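You operate a simulated robot arm through the tools that you are given. There is no shell and no other tool.

You are at the controls of a simulated robot arm. One attempt, no reset.

## Task
Switch off, raise the orange stop and wipe the Ampelvo battery's top.
Fine: master switch off first, stop up before the wipe, all the crust off, rag back; tray and batteries stay. What is to be rubbed or washed off counts as gone when no trace of it is left.

Only the result counts: the job must be done as asked and must still hold three seconds after the hand-in. Knocking over, shifting, dropping, spilling or breaking anything else fails it.

## Robot
A 7-joint arm with a two-finger parallel gripper, fixed in place. Base frame: the origin is at the foot of the arm, x ahead of it, y to its left, z up. Readings come in cm, degrees, newtons and seconds.
Its first joint turns from -166.0 to 166.0 degrees. Payload 1.57 kg.
Tool frame: the origin (TCP) lies between the finger pads and is the grasp point; the fingertips stand 3 cm ahead of it; z points along the fingers, y is the line along which they close. Largest opening 11 cm; finger width 2.4, thickness 1.2; the body of the gripper, 4.8 by 11.2 cm, starts 7.8 cm behind the TCP.
Orientation is that of the tool frame in the base frame, as [roll, pitch, yaw] about the fixed x, y, z axes, in that order (R = Rz(yaw) Ry(pitch) Rx(roll)). With the fingers straight down and closing along the base's y, the tool's x points along the base's -x, its y along +y and its z along -z.

## Interface
- The arm moves only by the tool apply_moves. Its argument "series" is a list that holds one entry, the list of rows, each a list of 7 numbers: the shift along the base's x, y, z in cm, then the turn, a rotation vector about the base's x, y, z in degrees, then the finger opening in cm, from 0 to 11. In form: [[[x, y, z, wx, wy, wz, jaw], ...]]. A call has 1 to 20 rows; each row shifts and turns the commanded pose from where the row before left it. Each row takes 0.2 s and may step no farther than 5 cm and 8.6 degrees from the row before; otherwise, or with a gripper value out of range, the whole call is refused. Where a pose cannot be reached the arm comes as near as it can. A force on the tool above 40 N (or 10 N above the force at the start of the call, whichever is more), or a blocked arm, ends the call early, and 0.2 s more pass. Each finger travels about 10.8 cm/s and halts on what it meets, pressing with about 40 N; the grip force reading is that of the motor and also rises with nothing between the fingers. The clock runs only during rows and for 0.2 s after the last one: add rows that do not move to give the fingers time. It gives the time, the measured TCP pose, the force on the tool (base axes), the opening and the grip force at its end, in the units of the frame above (readings bear some noise), with the torque about the TCP (base axes, N m) and any sound that the robot's microphone picked up.
- Cameras (640 x 400 px; columns grow to the right, rows downward): "scene" is fixed at [21.89, -50.1, 188.93]; the picture's right is [-0.37, -0.93, 0.00], its down [-0.90, 0.35, -0.26] and it looks along [0.24, -0.09, -0.97] (base axes); focal length 342 px, centre (320, 200). "wrist" rides on the gripper at [7, 1.6, -14.1] in the tool frame; the picture's right is [-0.23, 0.97, 0.00], its down [-0.86, -0.20, -0.48] and it looks along [-0.47, -0.11, 0.88] (tool axes); focal length 222 px, centre (320, 200). There is no depth. A picture from a camera that has moved, and an enlarged one, comes with that camera's place and axes in the base frame and with its lens.
- get_image(camera): a new picture of that camera. The clock stands still meanwhile.
- raise_lower(by): slides the trunk up (or, below 0, down) by that many cm; the arm rides with it, the base frame stays. It gives what a move gives, with no picture.
- zoom(camera, box): a new picture of the part [left, top, right, bottom] of that camera's present view, enlarged. The clock stands still meanwhile.
- close_job(): hands the job in; it is judged then, once.

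Nothing tells you positions but the pictures and the camera data. Unless the task says otherwise, let go and move clear before handing in.

The tools are called after ">>>" as a command line: name --argument value ..., lists and objects as JSON in quotes. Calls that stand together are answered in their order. apply_moves: Moves the arm, as the interface text tells. Its arguments: {"type":"object","properties":{"series":{"type":"array","items":{"type":"array","items":{"type":"array","items":{"type":"number"}}}}},"required":["series"]} The other tools are called the same way: raise_lower (by) slides the trunk up or down; get_image (camera) takes a picture; zoom (camera, box) takes an enlarged picture of a part of a camera's view; close_job () hands the job in.

At the start:

```text
t: 0.0
ee_pos: [48.46, -29.04, 135.92]
tool_rot: [180.0, 0.0, -180.0]
force: [0.3, 0.4, 0.0]
wrist_torque: [-0.03, 0.01, 0.02]
grip_width: 11.0
gripper_force: 0.1
trunk travel left (down, up): [-57.5, 3.5]
```

scene: 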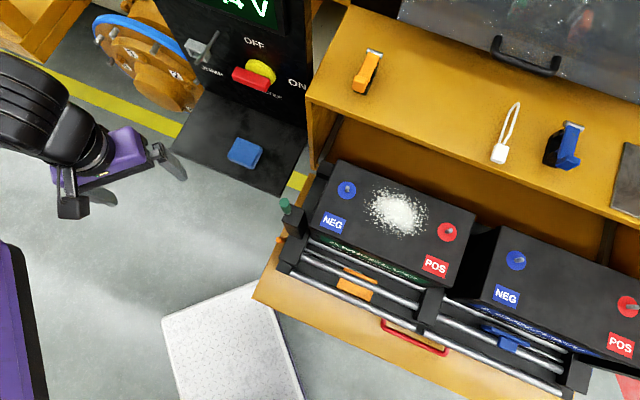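
wrist: 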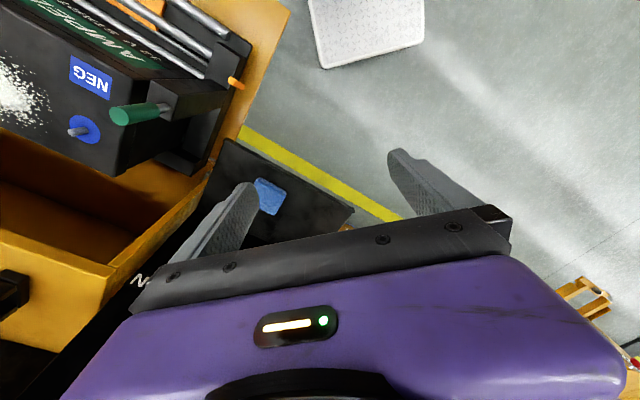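

I see a cabinet with a master switch (red handle, OFF/ON), a blue rag on a dark shelf, and a tray with two batteries, one of them with white crust on top. I'll zoom in to work out the details before I move.

>>> zoom --camera "scene" --box '[150, 0, 320, 200]'

>>> zoom --camera "scene" --box '[250, 150, 480, 390]'

>>> zoom --camera "scene" --box '[440, 200, 640, 400]'

>>> zoom --camera "scene" --box '[300, 0, 640, 220]'

>>> zoom --camera "wrist" --box '[0, 0, 300, 220]'

```text
2.00 times, centred on (235, 100) of scene
camera zoom: at [21.89, -50.1, 188.93], right [-0.37, -0.93, 0.0], down [-0.9, 0.35, -0.26], along [0.24, -0.09, -0.97], focal length 683 px, centre (490, 400)
```

zoom: 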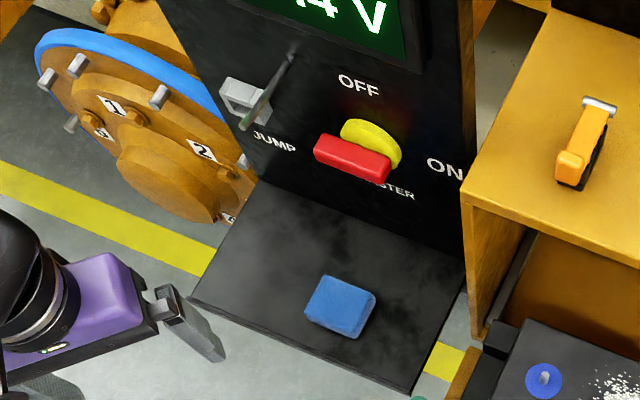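

```text
1.67 times, centred on (365, 270) of scene
camera zoom: at [21.89, -50.1, 188.93], right [-0.37, -0.93, 0.0], down [-0.9, 0.35, -0.26], along [0.24, -0.09, -0.97], focal length 569 px, centre (245, 83)
```

zoom: 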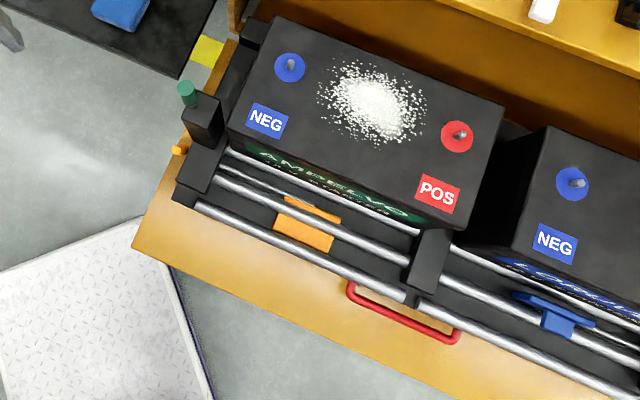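

```text
2.00 times, centred on (540, 300) of scene
camera zoom: at [21.89, -50.1, 188.93], right [-0.37, -0.93, 0.0], down [-0.9, 0.35, -0.26], along [0.24, -0.09, -0.97], focal length 683 px, centre (-120, 0)
```

zoom: 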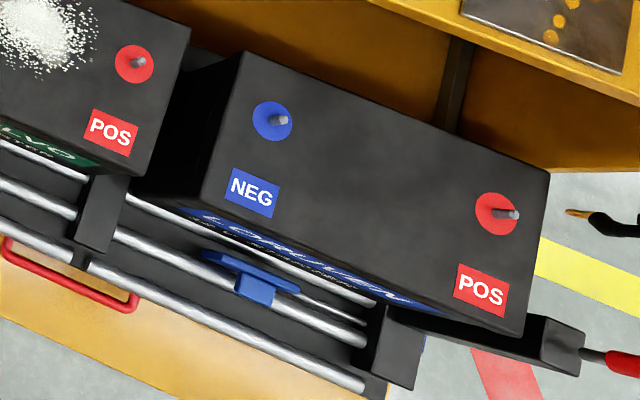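

```text
1.82 times, centred on (470, 110) of scene
camera zoom: at [21.89, -50.1, 188.93], right [-0.37, -0.93, 0.0], down [-0.9, 0.35, -0.26], along [0.24, -0.09, -0.97], focal length 621 px, centre (47, 364)
```

zoom: 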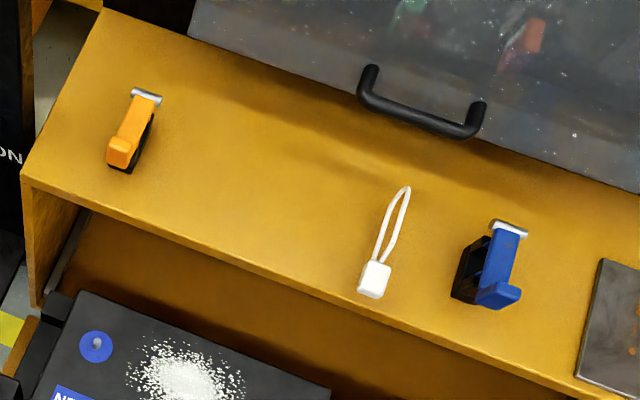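

```text
1.82 times, centred on (150, 110) of wrist
camera zoom: at [41.49, -27.36, 150.01], right [0.23, 0.97, 0.0], down [0.86, -0.2, 0.48], along [0.47, -0.11, -0.88], focal length 404 px, centre (629, 364)
```

zoom: 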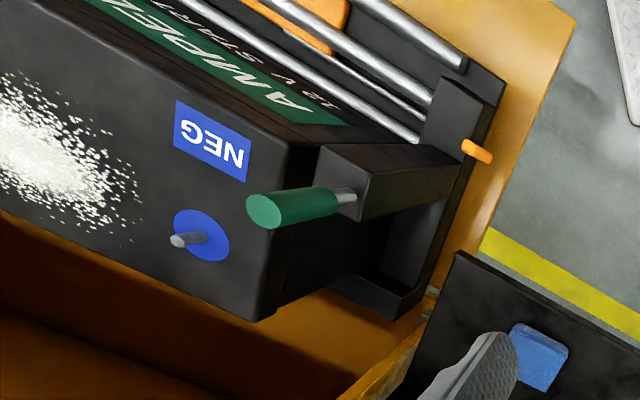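

The battery tops look to be about z≈115 cm, with the tray running diagonally in front of the cabinet. I'll swing the wrist camera around to face the tray, staying high, so I can see what the orange stop is.

>>> apply_moves --series '[[[-3.3, -1.6, 0, 0, 0, -4, 11], [-3.3, -1.6, 0, 0, 0, -4, 11], [-3.3, -1.6, 0, 0, 0, -4, 11], [-3.3, -1.6, 0, 0, 0, -4, 11], [-3.3, -1.6, 0, 0, 0, -4, 11], [-3.3, -1.6, 0, 0, 0, -4, 11], [-3.3, -1.6, 0, 0, 0, -4, 11], [-3.3, -1.6, 0, 0, 0, -4, 11], [-3.3, -1.6, 0, 0, 0, -4, 11], [-3.3, -1.6, 0, 0, 0, -4, 11]]]'

>>> get_image --camera "wrist"

>>> get_image --camera "scene"

```text
t: 2.2
ee_pos: [15.22, -44.92, 136.23]
tool_rot: [-180.0, 0.0, 140.0]
force: [0.8, -0.4, -0.1]
wrist_torque: [-0.04, -0.02, -0.01]
grip_width: 11.01
gripper_force: 0.2
trunk travel left (down, up): [-57.5, 3.5]
```

```text
taken
camera wrist: at [11.09, -39.18, 150.28], right [0.8, 0.6, 0.0], down [0.53, -0.7, 0.48], along [0.29, -0.38, -0.88], focal length 222 px, centre (320, 200)
```

wrist: 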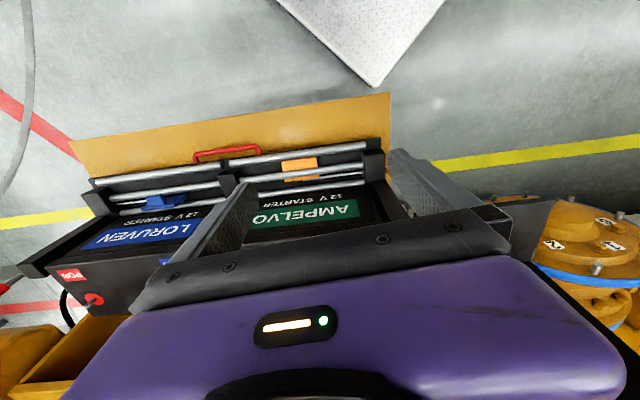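

```text
taken
```

scene: 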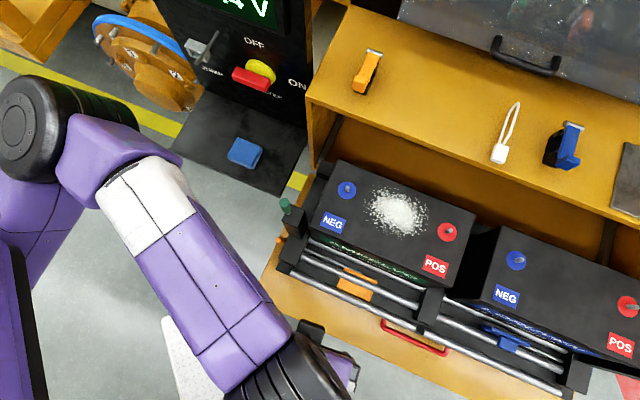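

>>> zoom --camera "wrist" --box '[210, 120, 410, 245]'

>>> zoom --camera "wrist" --box '[50, 120, 250, 245]'

>>> zoom --camera "scene" --box '[265, 190, 425, 310]'

```text
3.20 times, centred on (310, 182) of wrist
camera zoom: at [11.09, -39.18, 150.28], right [0.8, 0.6, 0.0], down [0.53, -0.7, 0.48], along [0.29, -0.38, -0.88], focal length 711 px, centre (352, 256)
```

zoom: 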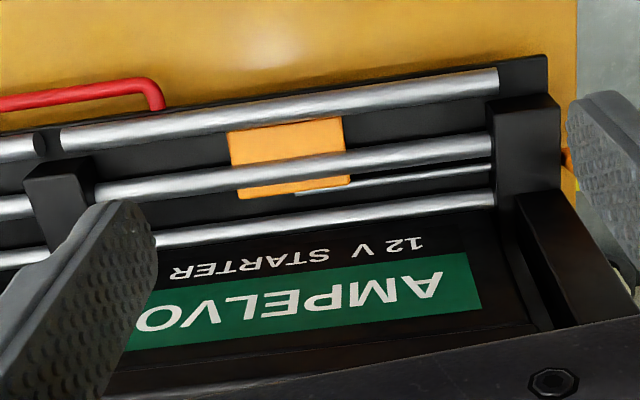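

```text
3.20 times, centred on (150, 182) of wrist
camera zoom: at [11.09, -39.18, 150.28], right [0.8, 0.6, 0.0], down [0.53, -0.7, 0.48], along [0.29, -0.38, -0.88], focal length 711 px, centre (864, 256)
```

zoom: 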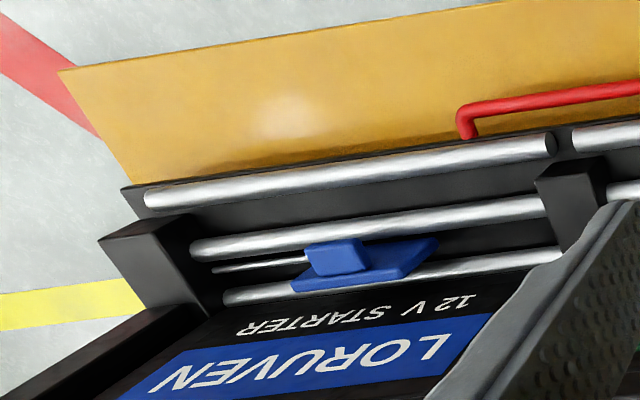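

```text
3.33 times, centred on (345, 250) of scene
camera zoom: at [21.89, -50.1, 188.93], right [-0.37, -0.93, 0.0], down [-0.9, 0.35, -0.26], along [0.24, -0.09, -0.97], focal length 1138 px, centre (237, 33)
```

zoom: 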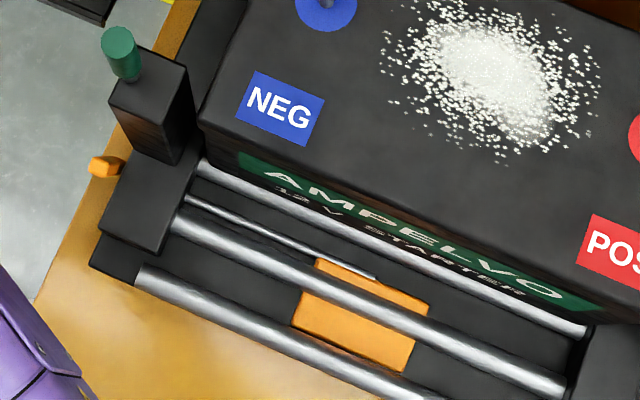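

The orange stop is a flap on a thin axle in front of the Ampelvo, around (19.5,-59,96), and the axle ends in an orange tab at the tray's left end, around (39,-45,92). The cabinet faces about 45° across the base frame. I'll bring the camera closer to that tab.

>>> apply_moves --series '[[[1.6, 1.6, -3.5, 0, 0, 0, 11], [1.6, 1.6, -3.5, 0, 0, 0, 11], [1.6, 1.6, -3.5, 0, 0, 0, 11], [1.6, 1.6, -3.5, 0, 0, 0, 11], [1.6, 1.6, -3.5, 0, 0, 0, 11], [1.6, 1.6, -3.5, 0, 0, 0, 11], [1.6, 1.6, -3.5, 0, 0, 0, 11]]]'

>>> get_image --camera "wrist"

>>> get_image --camera "scene"

```text
t: 3.8
ee_pos: [26.48, -33.87, 111.42]
tool_rot: [-180.0, -0.1, 140.0]
force: [-0.8, 0.1, 0.3]
wrist_torque: [0.01, 0.01, 0.0]
grip_width: 11.01
gripper_force: 0.1
trunk travel left (down, up): [-57.5, 3.5]
```

```text
taken
camera wrist: at [22.36, -28.17, 125.47], right [0.8, 0.6, 0.0], down [0.53, -0.7, 0.48], along [0.29, -0.38, -0.88], focal length 222 px, centre (320, 200)
```

wrist: 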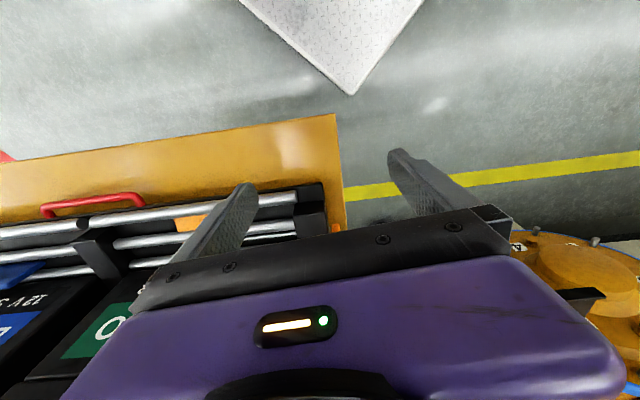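

```text
taken
```

scene: 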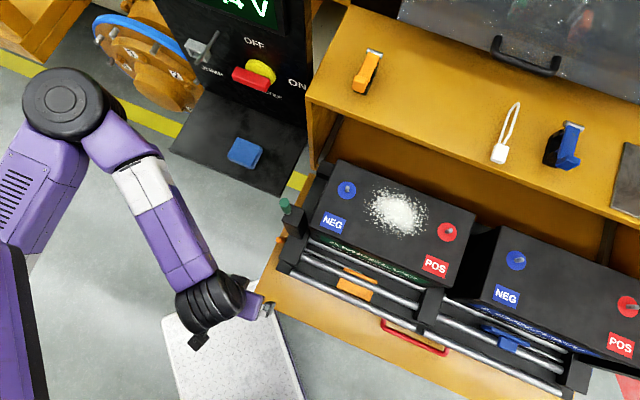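

>>> apply_moves --series '[[[0, 0, 0, -5.8, -5.8, 0, 11], [0, 0, 0, -5.8, -5.8, 0, 11], [0, 0, 0, -5.8, -5.8, 0, 11], [0, 0, 0, -5.8, -5.8, 0, 11], [0, 0, 0, -5.8, -5.8, 0, 11]]]'

>>> get_image --camera "wrist"

```text
t: 5.0
ee_pos: [26.5, -33.8, 111.6]
tool_rot: [-175.5, 41.1, 141.7]
force: [0.1, -0.7, -0.1]
wrist_torque: [0.0, 0.01, 0.0]
grip_width: 11.0
gripper_force: 0.1
trunk travel left (down, up): [-57.5, 3.5]
```

```text
taken
camera wrist: at [17.05, -22.78, 117.37], right [0.78, 0.63, 0.09], down [0.15, -0.33, 0.93], along [0.61, -0.71, -0.35], focal length 222 px, centre (320, 200)
```

wrist: 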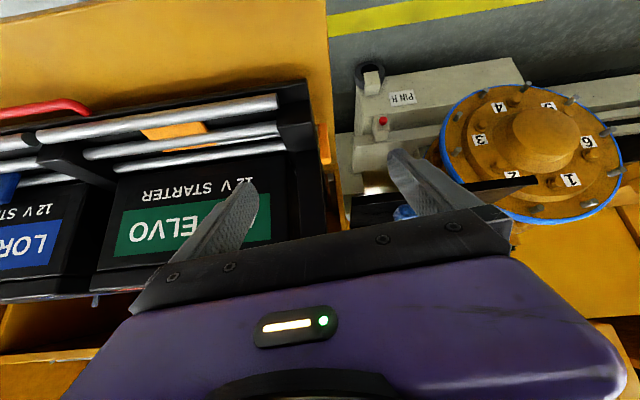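

>>> zoom --camera "wrist" --box '[230, 75, 390, 215]'

>>> zoom --camera "wrist" --box '[70, 75, 290, 215]'

```text
2.86 times, centred on (310, 145) of wrist
camera zoom: at [17.05, -22.78, 117.37], right [0.78, 0.63, 0.09], down [0.15, -0.33, 0.93], along [0.61, -0.71, -0.35], focal length 635 px, centre (349, 357)
```

zoom: 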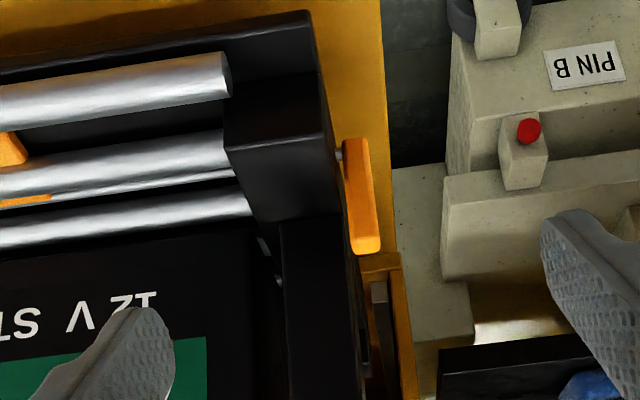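

```text
2.86 times, centred on (180, 145) of wrist
camera zoom: at [17.05, -22.78, 117.37], right [0.78, 0.63, 0.09], down [0.15, -0.33, 0.93], along [0.61, -0.71, -0.35], focal length 635 px, centre (720, 357)
```

zoom: 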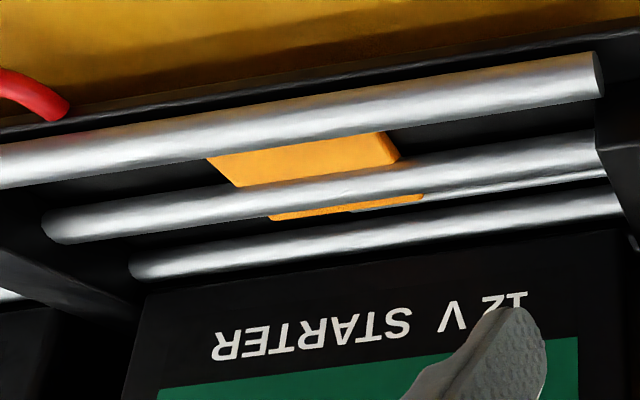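

The flap lies flat beneath the rollers, and its axle ends in an orange lever outside the tray's left end, with the lever tip near (38,-45,99). I'll view it from the left side to see which way it points.

>>> apply_moves --series '[[[2.2, 0.6, 0, 0, 0, -7, 11], [2.2, 0.6, 0, 0, 0, -7, 11], [2.2, 0.6, 0, 0, 0, -7, 11], [2.2, 0.6, 0, 0, 0, -7, 11], [2.2, 0.6, 0, 0, 0, -7, 11], [2.2, 0.6, 0, 0, 0, -7, 11], [2.2, 0.6, 0, 0, 0, -7, 11]]]'

>>> get_image --camera "wrist"

```text
t: 6.6
ee_pos: [36.84, -38.26, 105.48]
tool_rot: [-175.9, 38.6, 94.7]
force: [0.0, -0.2, 0.1]
wrist_torque: [0.01, 0.01, 0.05]
grip_width: 11.0
gripper_force: 0.1
out of reach, approached as far as the arm can: row 1, 2, 3, 4, 5, 6
trunk travel left (down, up): [-57.5, 3.5]
```

```text
taken
camera wrist: at [38.51, -23.89, 111.96], right [0.99, -0.14, 0.09], down [-0.13, -0.37, 0.92], along [-0.1, -0.92, -0.39], focal length 222 px, centre (320, 200)
```

wrist: 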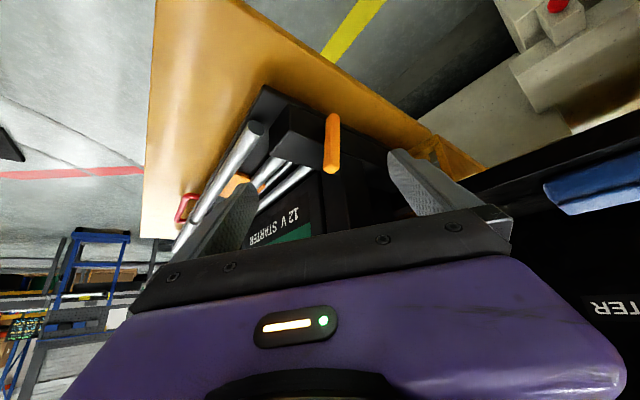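

>>> zoom --camera "wrist" --box '[220, 80, 420, 240]'

>>> get_image --camera "scene"

```text
2.50 times, centred on (320, 160) of wrist
camera zoom: at [38.51, -23.89, 111.96], right [0.99, -0.14, 0.09], down [-0.13, -0.37, 0.92], along [-0.1, -0.92, -0.39], focal length 555 px, centre (320, 300)
```

zoom: 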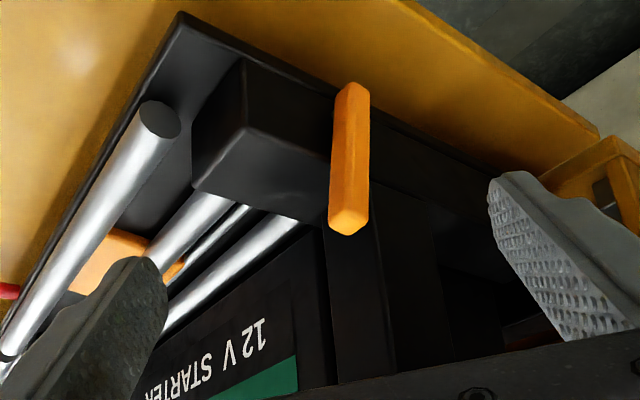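

```text
taken
```

scene: 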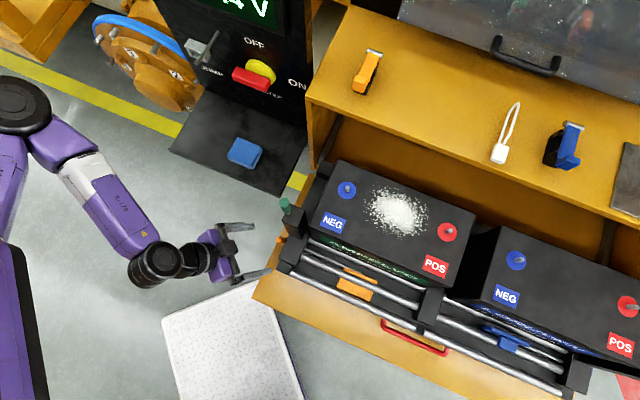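

>>> zoom --camera "scene" --box '[325, 255, 389, 303]'

>>> zoom --camera "scene" --box '[480, 315, 544, 363]'

>>> zoom --camera "scene" --box '[265, 190, 329, 278]'

>>> zoom --camera "scene" --box '[540, 340, 620, 400]'

```text
8.33 times, centred on (357, 279) of scene
camera zoom: at [21.89, -50.1, 188.93], right [-0.37, -0.93, 0.0], down [-0.9, 0.35, -0.26], along [0.24, -0.09, -0.97], focal length 2846 px, centre (12, -458)
```

zoom: 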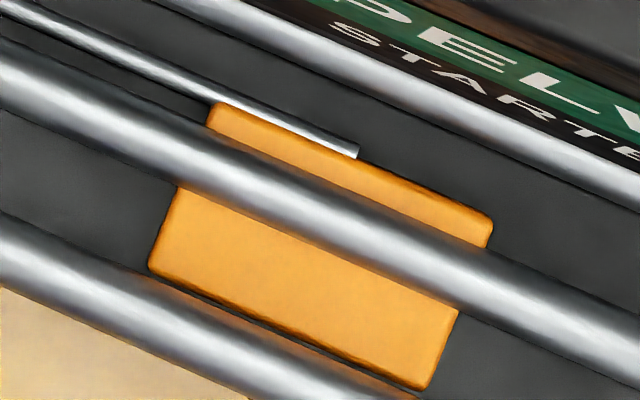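

```text
8.33 times, centred on (512, 339) of scene
camera zoom: at [21.89, -50.1, 188.93], right [-0.37, -0.93, 0.0], down [-0.9, 0.35, -0.26], along [0.24, -0.09, -0.97], focal length 2846 px, centre (-1280, -958)
```

zoom: 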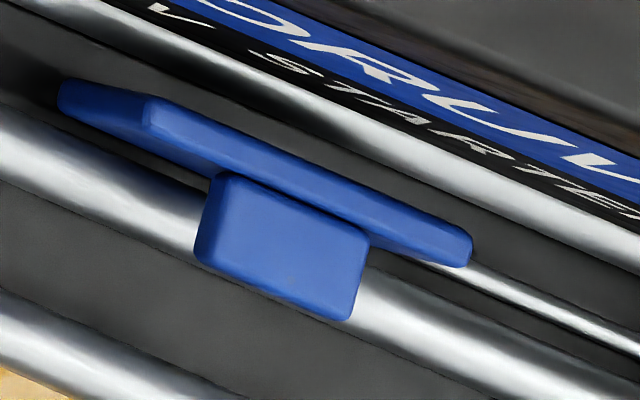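

```text
4.55 times, centred on (297, 234) of scene
camera zoom: at [21.89, -50.1, 188.93], right [-0.37, -0.93, 0.0], down [-0.9, 0.35, -0.26], along [0.24, -0.09, -0.97], focal length 1553 px, centre (424, 46)
```

zoom: 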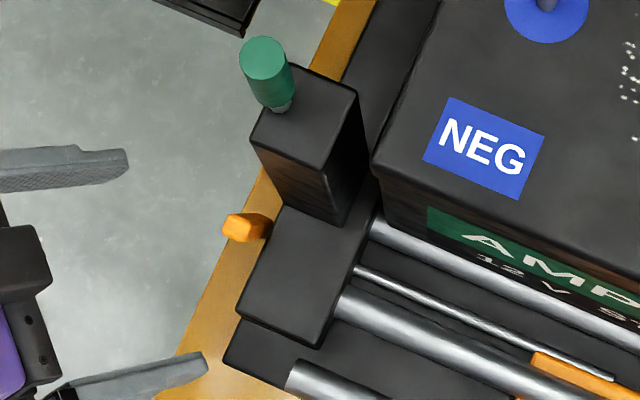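

```text
6.67 times, centred on (580, 370) of scene
camera zoom: at [21.89, -50.1, 188.93], right [-0.37, -0.93, 0.0], down [-0.9, 0.35, -0.26], along [0.24, -0.09, -0.97], focal length 2277 px, centre (-1413, -933)
```

zoom: 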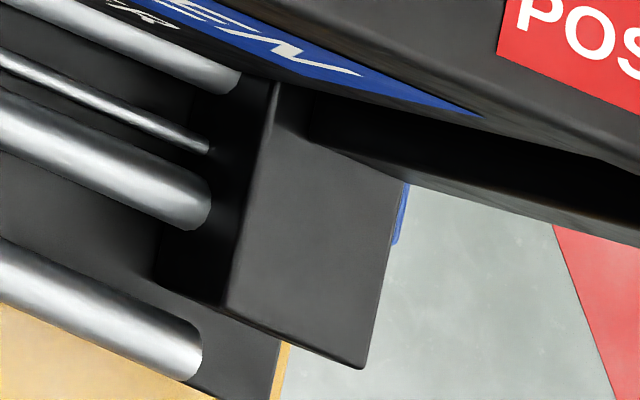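

>>> zoom --camera "scene" --box '[580, 355, 604, 380]'

>>> zoom --camera "wrist" --box '[300, 100, 370, 190]'

>>> zoom --camera "scene" --box '[195, 20, 315, 110]'

>>> zoom --camera "scene" --box '[215, 125, 275, 175]'

```text
16.00 times, centred on (592, 368) of scene
camera zoom: at [21.89, -50.1, 188.93], right [-0.37, -0.93, 0.0], down [-0.9, 0.35, -0.26], along [0.24, -0.09, -0.97], focal length 5465 px, centre (-4032, -2480)
```

zoom: 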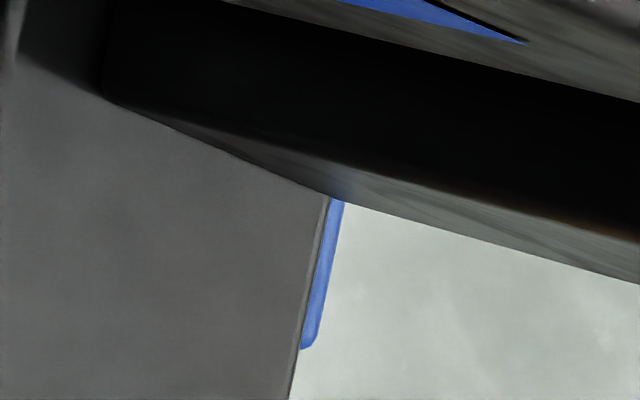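

```text
4.44 times, centred on (335, 145) of wrist
camera zoom: at [38.51, -23.89, 111.96], right [0.99, -0.14, 0.09], down [-0.13, -0.37, 0.92], along [-0.1, -0.92, -0.39], focal length 987 px, centre (253, 444)
```

zoom: 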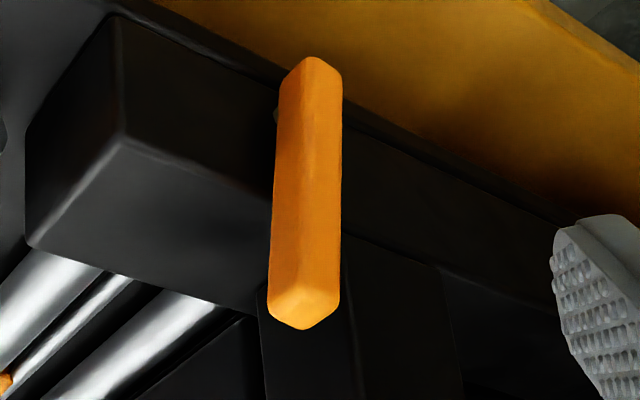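

```text
4.44 times, centred on (255, 65) of scene
camera zoom: at [21.89, -50.1, 188.93], right [-0.37, -0.93, 0.0], down [-0.9, 0.35, -0.26], along [0.24, -0.09, -0.97], focal length 1518 px, centre (609, 800)
```

zoom: 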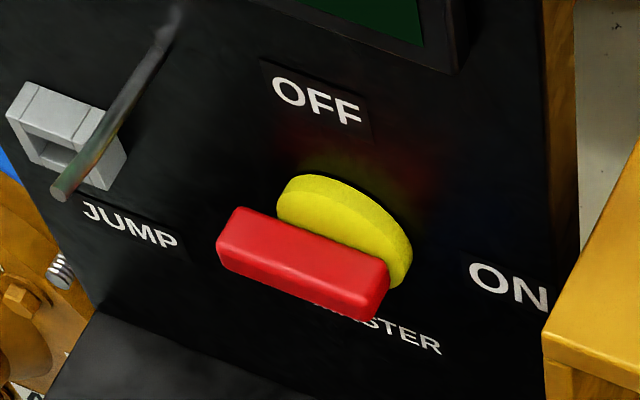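

```text
8.00 times, centred on (245, 150) of scene
camera zoom: at [21.89, -50.1, 188.93], right [-0.37, -0.93, 0.0], down [-0.9, 0.35, -0.26], along [0.24, -0.09, -0.97], focal length 2732 px, centre (920, 600)
```

zoom: 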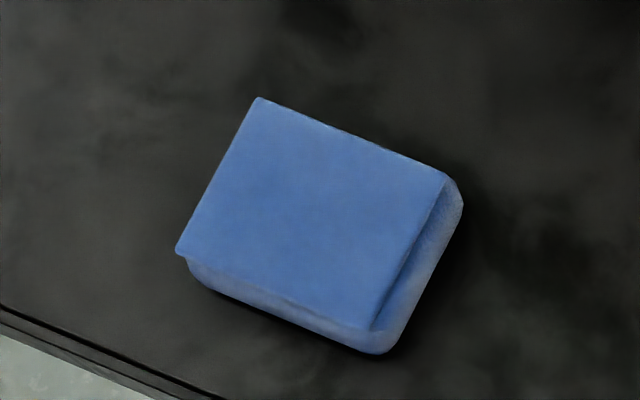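

The blue stop's lever lies rearward with its flap up, while the orange lever stands vertical, so pushing the orange lever rearward should raise its flap. The last move strained the reach, so I'll send a null row to see where the arm settles.

>>> apply_moves --series '[[[0, 0, 0, 0, 0, 0, 11], [0, 0, 0, 0, 0, 0, 11]]]'

>>> get_image --camera "scene"

```text
t: 7.2
ee_pos: [37.05, -38.22, 105.37]
tool_rot: [-175.9, 38.5, 94.9]
force: [-0.1, -0.5, 0.0]
wrist_torque: [0.02, 0.0, -0.02]
grip_width: 11.0
gripper_force: 0.0
trunk travel left (down, up): [-57.5, 3.5]
```

```text
taken
```

scene: 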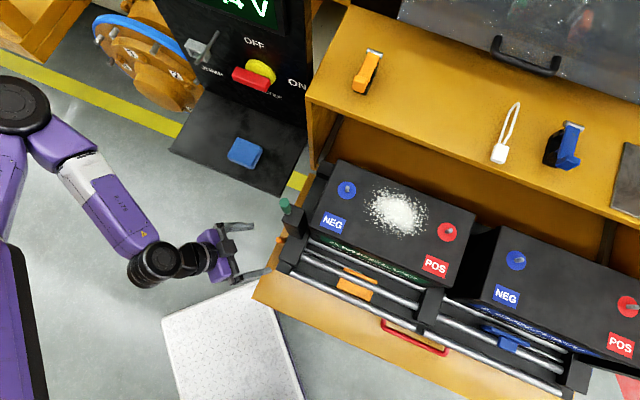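

The trunk sits high, so outward tilts run into a wrist limit down low. I'll back up and away from the tray, then tilt to look at the master-switch panel from above.

>>> apply_moves --series '[[[0, 1.5, 4, 0, 0, 2, 11], [0.5, 1.0, 4.5, 0, 0, 4, 11], [0.8, 0.4, 4.5, 0, 0, 5, 11], [0.8, 0.4, 4.5, 0, 0, 5, 11], [0.8, 0.4, 4.5, 0, 0, 5, 11], [0.8, 0.4, 4.5, 0, 0, 5, 11], [0.8, 0.2, 4.5, 0, 0, 5, 11], [0.8, 0.2, 4.5, 0, 0, 5, 11], [0.8, 0.2, 4.5, 0, 0, 4, 11], [0.8, 0.2, 4.5, 0, 0, 0, 11]]]'

>>> get_image --camera "wrist"

>>> get_image --camera "scene"

```text
t: 9.6
ee_pos: [47.41, -40.94, 145.02]
tool_rot: [-175.7, 35.0, 136.4]
force: [-0.5, -0.5, 0.5]
wrist_torque: [0.02, 0.0, 0.01]
grip_width: 11.01
gripper_force: 0.1
out of reach, approached as far as the arm can: row 1, 2, 3, 4
trunk travel left (down, up): [-57.5, 3.5]
stopped in row 10: the arm was blocked; the commanded pose is now the measured one
```

```text
taken
camera wrist: at [39.35, -29.51, 152.42], right [0.83, 0.55, 0.07], down [0.19, -0.41, 0.89], along [0.52, -0.73, -0.44], focal length 222 px, centre (320, 200)
```

wrist: 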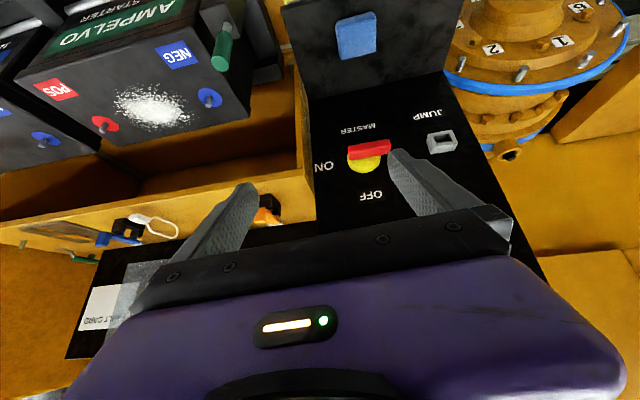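

```text
taken
```

scene: 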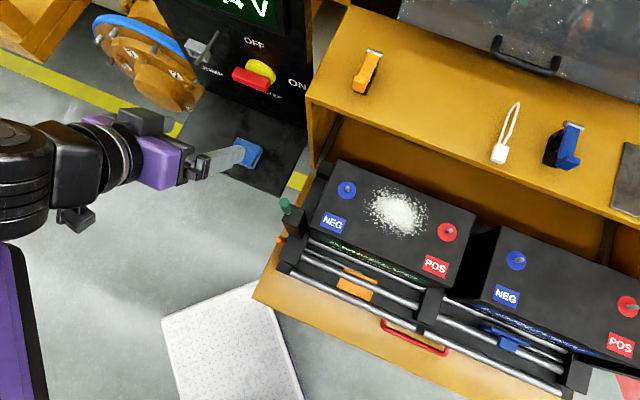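

>>> zoom --camera "wrist" --box '[300, 90, 480, 210]'

>>> zoom --camera "wrist" --box '[60, 0, 260, 150]'

>>> zoom --camera "wrist" --box '[280, 0, 460, 110]'

```text
3.33 times, centred on (390, 150) of wrist
camera zoom: at [39.35, -29.51, 152.42], right [0.83, 0.55, 0.07], down [0.19, -0.41, 0.89], along [0.52, -0.73, -0.44], focal length 740 px, centre (87, 367)
```

zoom: 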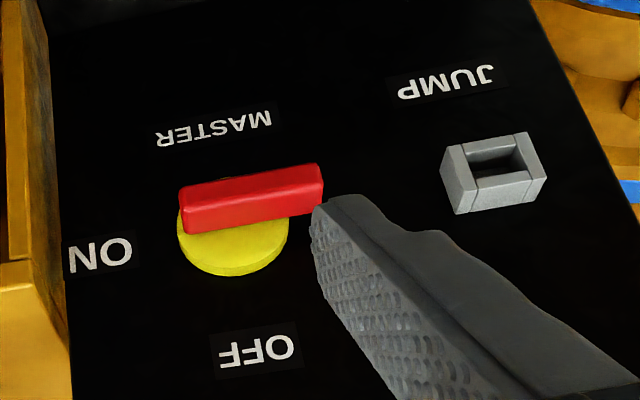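

```text
2.67 times, centred on (160, 75) of wrist
camera zoom: at [39.35, -29.51, 152.42], right [0.83, 0.55, 0.07], down [0.19, -0.41, 0.89], along [0.52, -0.73, -0.44], focal length 592 px, centre (747, 533)
```

zoom: 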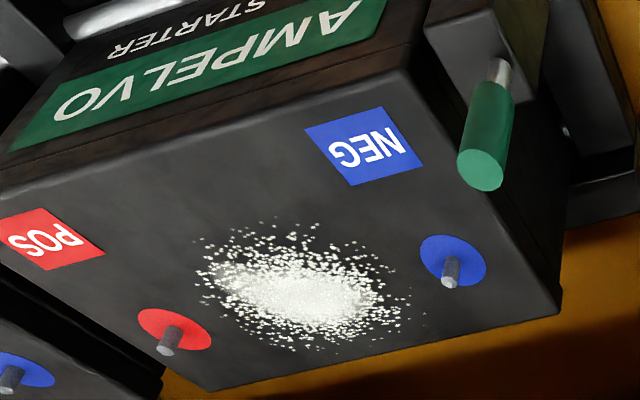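

```text
3.56 times, centred on (370, 55) of wrist
camera zoom: at [39.35, -29.51, 152.42], right [0.83, 0.55, 0.07], down [0.19, -0.41, 0.89], along [0.52, -0.73, -0.44], focal length 790 px, centre (142, 716)
```

zoom: 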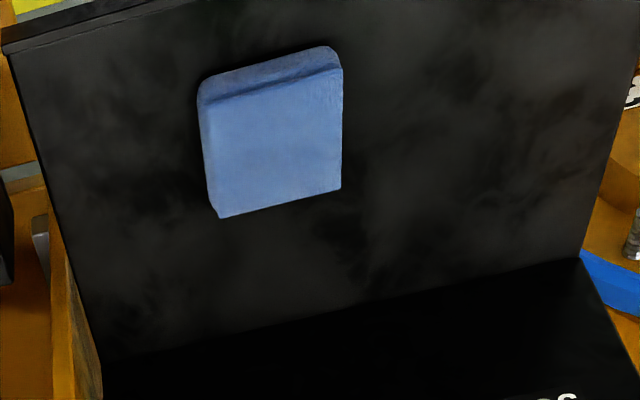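

>>> zoom --camera "scene" --box '[185, 10, 249, 58]'

>>> zoom --camera "wrist" --box '[400, 100, 480, 160]'

>>> zoom --camera "scene" --box '[0, 80, 200, 240]'

```text
8.33 times, centred on (217, 34) of scene
camera zoom: at [21.89, -50.1, 188.93], right [-0.37, -0.93, 0.0], down [-0.9, 0.35, -0.26], along [0.24, -0.09, -0.97], focal length 2846 px, centre (1178, 1583)
```

zoom: 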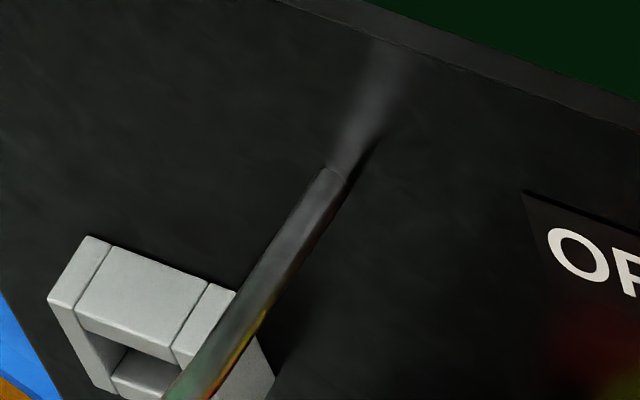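

```text
6.67 times, centred on (440, 130) of wrist
camera zoom: at [39.35, -29.51, 152.42], right [0.83, 0.55, 0.07], down [0.19, -0.41, 0.89], along [0.52, -0.73, -0.44], focal length 1481 px, centre (-480, 667)
```

zoom: 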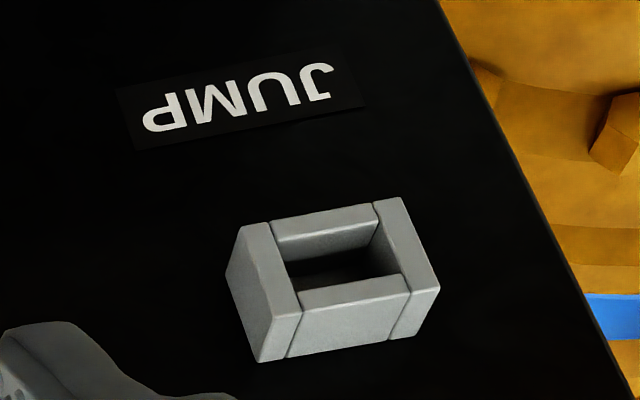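

```text
2.50 times, centred on (100, 160) of scene
camera zoom: at [21.89, -50.1, 188.93], right [-0.37, -0.93, 0.0], down [-0.9, 0.35, -0.26], along [0.24, -0.09, -0.97], focal length 854 px, centre (870, 300)
```

zoom: 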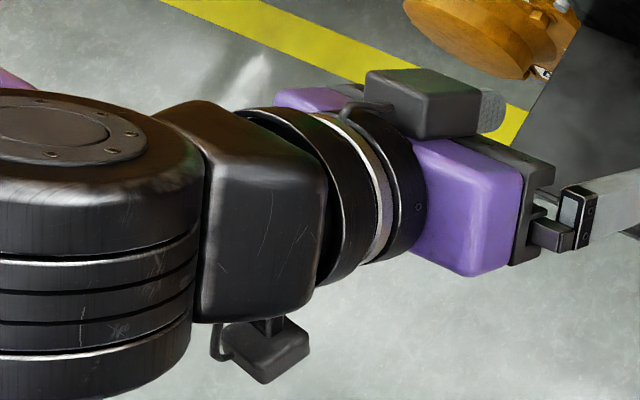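

The master switch is a red bar lying horizontally (ON), centred around (68.4,-52.5,124.7) and about 8 cm long, and a metal peg sticks out of the panel to its upper left. I'll square the gripper to the panel and move to a standoff so the left finger can press the bar's left end down, turning it towards OFF.

>>> apply_moves --series '[[[2, -1.2, -1, -0.4, -1.3, 0.2, 11], [3, -1.5, -2.5, -0.5, -1.5, 0.2, 11], [3, -1.5, -2.5, -0.5, -1.5, 0.2, 11], [2.5, -1.3, -2.5, -0.5, -1.5, 0.2, 11], [1.8, -1.3, -2.5, -0.6, -1.7, 0.3, 11]]]'

>>> get_image --camera "wrist"

>>> get_image --camera "scene"

```text
t: 10.8
ee_pos: [59.72, -48.04, 134.02]
tool_rot: [179.5, 42.5, 134.4]
force: [-0.3, 0.4, 0.1]
wrist_torque: [-0.01, -0.01, 0.0]
grip_width: 11.01
gripper_force: 0.1
trunk travel left (down, up): [-57.5, 3.5]
```

```text
taken
camera wrist: at [50.57, -36.45, 139.59], right [0.81, 0.57, 0.16], down [0.07, -0.36, 0.93], along [0.58, -0.74, -0.33], focal length 222 px, centre (320, 200)
```

wrist: 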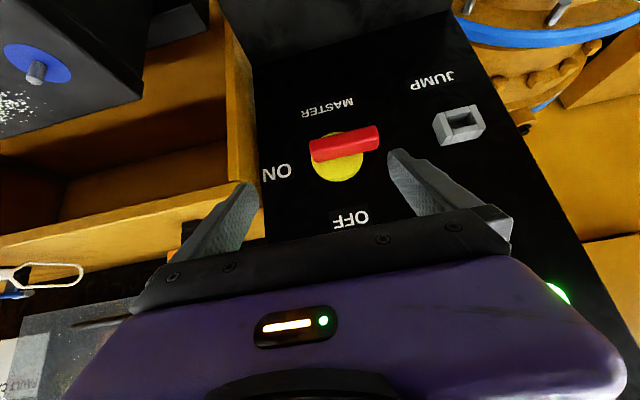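

```text
taken
```

scene: 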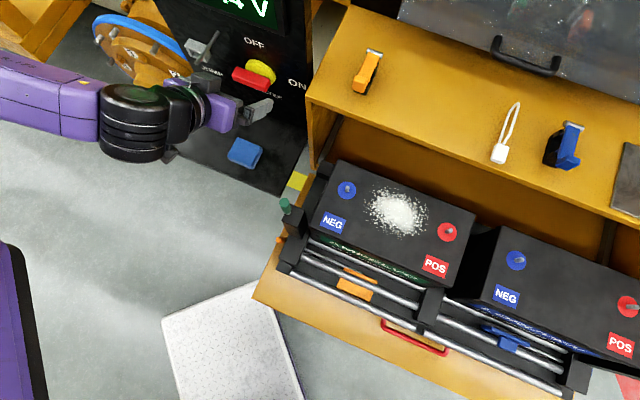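

>>> zoom --camera "wrist" --box '[240, 90, 480, 240]'

>>> zoom --camera "scene" --box '[175, 30, 315, 135]'

```text
2.67 times, centred on (360, 165) of wrist
camera zoom: at [50.57, -36.45, 139.59], right [0.81, 0.57, 0.16], down [0.07, -0.36, 0.93], along [0.58, -0.74, -0.33], focal length 592 px, centre (213, 293)
```

zoom: 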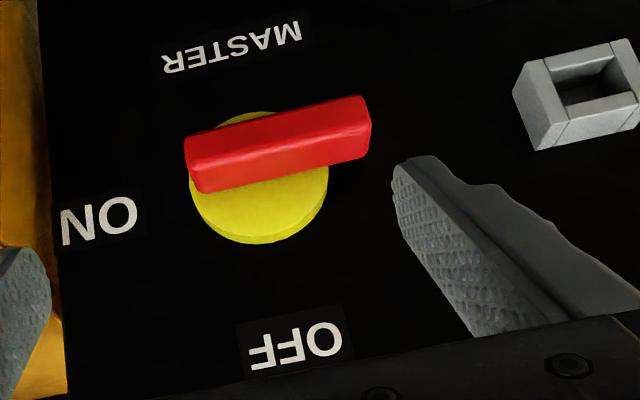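

```text
3.81 times, centred on (245, 82) of scene
camera zoom: at [21.89, -50.1, 188.93], right [-0.37, -0.93, 0.0], down [-0.9, 0.35, -0.26], along [0.24, -0.09, -0.97], focal length 1301 px, centre (606, 648)
```

zoom: 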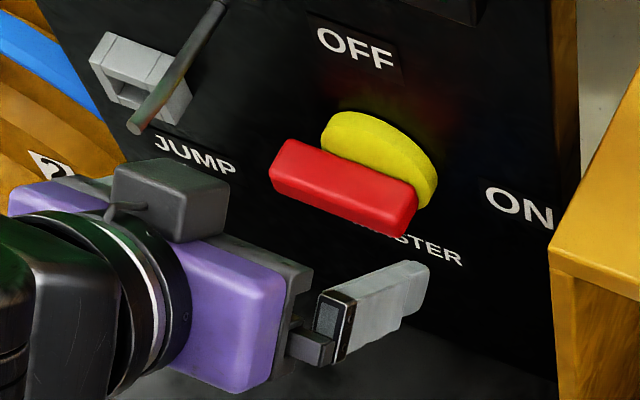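

>>> zoom --camera "wrist" --box '[290, 110, 400, 200]'

>>> zoom --camera "scene" --box '[225, 50, 295, 105]'

```text
4.44 times, centred on (345, 155) of wrist
camera zoom: at [50.57, -36.45, 139.59], right [0.81, 0.57, 0.16], down [0.07, -0.36, 0.93], along [0.58, -0.74, -0.33], focal length 987 px, centre (209, 400)
```

zoom: 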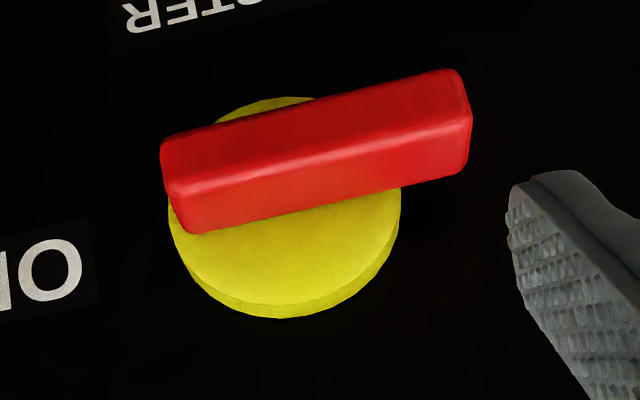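

```text
7.27 times, centred on (260, 78) of scene
camera zoom: at [21.89, -50.1, 188.93], right [-0.37, -0.93, 0.0], down [-0.9, 0.35, -0.26], along [0.24, -0.09, -0.97], focal length 2484 px, centre (756, 1091)
```

zoom: 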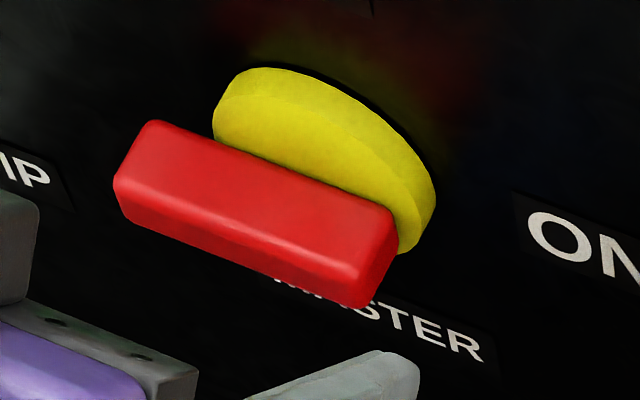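

The bar sits about 1 cm off-centre to the left on its disc; its axis is near u≈-10.1, z≈125. I'll narrow the fingers to 9 cm and move in so the left finger is just above the bar's left end, then check.

>>> apply_moves --series '[[[0, 0, 0, 0, 0, 0, 9], [1.8, -1.5, -0.8, 0, 0, 0, 9], [1.8, -1.5, -0.8, 0, 0, 0, 9], [1.8, -1.5, -0.9, 0, 0, 0, 9]]]'

>>> get_image --camera "wrist"

>>> zoom --camera "scene" --box '[175, 30, 315, 135]'

```text
t: 11.8
ee_pos: [65.18, -52.34, 131.69]
tool_rot: [179.7, 42.4, 134.5]
force: [-0.3, -0.2, 0.7]
wrist_torque: [0.02, 0.01, 0.04]
grip_width: 9.0
gripper_force: 0.0
trunk travel left (down, up): [-57.5, 3.5]
```

```text
taken
camera wrist: at [55.94, -40.81, 137.36], right [0.81, 0.57, 0.16], down [0.07, -0.36, 0.93], along [0.58, -0.74, -0.33], focal length 222 px, centre (320, 200)
```

wrist: 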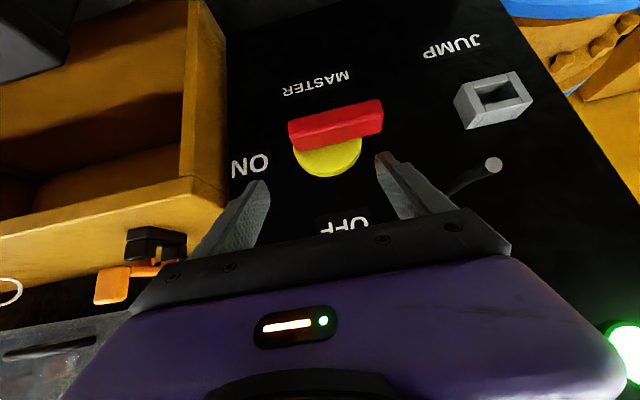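

```text
3.81 times, centred on (245, 82) of scene
camera zoom: at [21.89, -50.1, 188.93], right [-0.37, -0.93, 0.0], down [-0.9, 0.35, -0.26], along [0.24, -0.09, -0.97], focal length 1301 px, centre (606, 648)
```

zoom: 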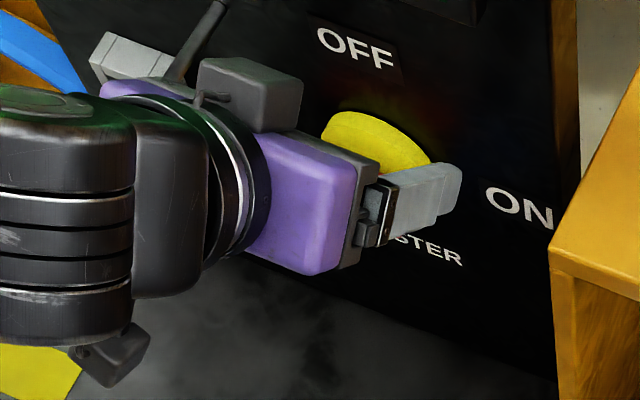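

>>> zoom --camera "wrist" --box '[230, 70, 530, 250]'

```text
2.13 times, centred on (380, 160) of wrist
camera zoom: at [55.94, -40.81, 137.36], right [0.81, 0.57, 0.16], down [0.07, -0.36, 0.93], along [0.58, -0.74, -0.33], focal length 474 px, centre (192, 285)
```

zoom: 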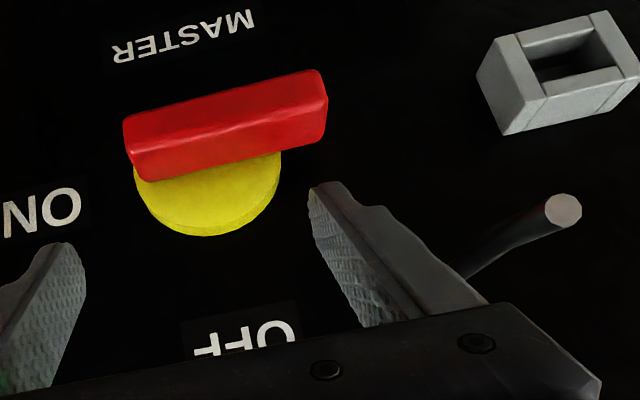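

>>> apply_moves --series '[[[0, 0, -1.3, 0, 0, 0, 9], [0, 0, -1.3, 0, 0, 0, 9], [0, 0, -0.8, 0, 0, 0, 9], [0, 0, -0.8, 0, 0, 0, 9]]]'

>>> zoom --camera "wrist" --box '[230, 70, 530, 250]'

```text
t: 12.7
ee_pos: [65.04, -52.39, 128.97]
tool_rot: [179.3, 43.5, 134.2]
force: [-1.6, 2.6, 11.9]
wrist_torque: [0.38, -0.47, 0.09]
grip_width: 9.04
gripper_force: 0.2
trunk travel left (down, up): [-57.5, 3.5]
stopped in row 4: the force on the tool passed its limit at 48 N (the readings are from after the stop); the commanded pose is now the measured one
```

```text
2.13 times, centred on (380, 160) of wrist
camera zoom: at [55.88, -40.82, 134.32], right [0.81, 0.57, 0.16], down [0.06, -0.35, 0.93], along [0.59, -0.75, -0.32], focal length 474 px, centre (192, 285)
```

zoom: 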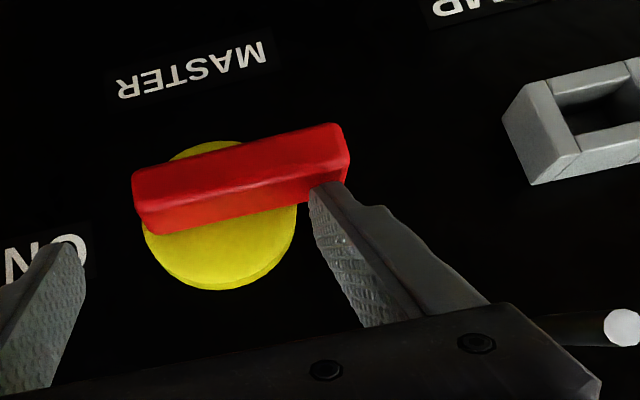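

Pressing the left end down met a hard stop (48 N, no rotation), so the switch must turn the other way, with the long left arm swinging up to OFF. I'll back off, close the fingers, and gently press the short right end down instead.

>>> apply_moves --series '[[[0, 0, 1.5, 0, 0, 0, 9], [0, 0, 2.5, 0, 0, 0, 9], [-0.6, -0.6, 0, 0, 0, 0, 5], [-0.6, -0.6, 0, 0, 0, 0, 0], [-0.6, -0.6, 0, 0, 0, 0, 0], [0, 0, 0, 0, 0, 0, 0]]]'

>>> zoom --camera "wrist" --box '[230, 70, 530, 250]'

```text
t: 14.1
ee_pos: [63.29, -54.36, 132.88]
tool_rot: [179.3, 43.3, 134.3]
force: [-0.2, 0.7, 0.1]
wrist_torque: [0.03, -0.02, 0.0]
grip_width: 0.0
gripper_force: 20.8
trunk travel left (down, up): [-57.5, 3.5]
```

```text
2.13 times, centred on (380, 160) of wrist
camera zoom: at [54.03, -42.65, 138.35], right [0.81, 0.57, 0.16], down [0.06, -0.35, 0.93], along [0.59, -0.74, -0.32], focal length 474 px, centre (192, 285)
```

zoom: 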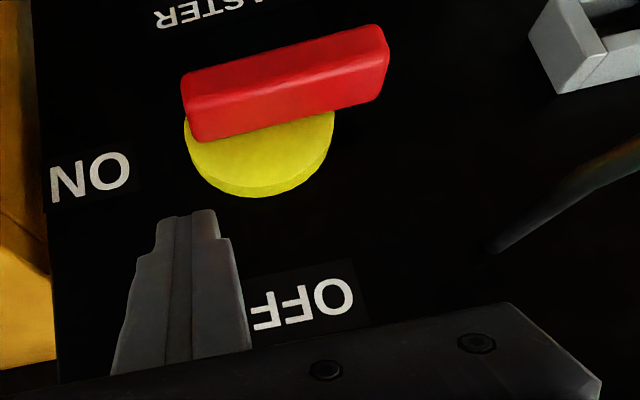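

>>> apply_moves --series '[[[0.15, 0.15, -1.5, 0, 0, 0, 0], [0.15, 0.15, -1.5, 0, 0, 0, 0], [0, 0, -0.4, 0, 0, 0, 0], [0, 0, -0.4, 0, 0, 0, 0], [0, 0, -0.4, 0, 0, 0, 0], [0, 0, -0.4, 0, 0, 0, 0], [0, 0, -0.4, 0, 0, 0, 0]]]'

>>> zoom --camera "wrist" --box '[230, 70, 530, 250]'

```text
t: 15.7
ee_pos: [63.56, -53.86, 127.68]
tool_rot: [179.4, 43.1, 134.2]
force: [-2.7, -5.2, 0.9]
wrist_torque: [-0.11, 0.05, -0.08]
grip_width: 0.0
gripper_force: 21.5
trunk travel left (down, up): [-57.5, 3.5]
```

```text
2.13 times, centred on (380, 160) of wrist
camera zoom: at [54.41, -42.29, 133.12], right [0.81, 0.57, 0.16], down [0.06, -0.36, 0.93], along [0.59, -0.74, -0.32], focal length 474 px, centre (192, 285)
```

zoom: 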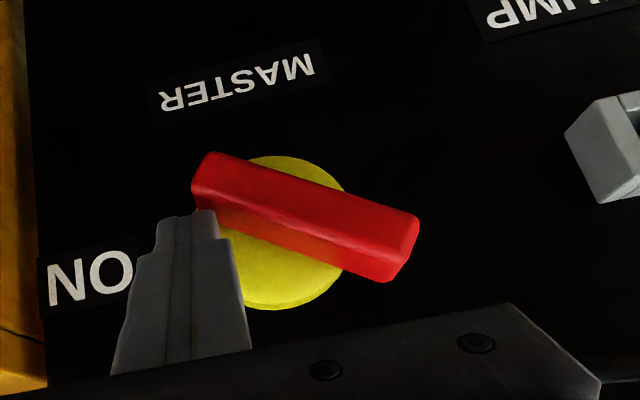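

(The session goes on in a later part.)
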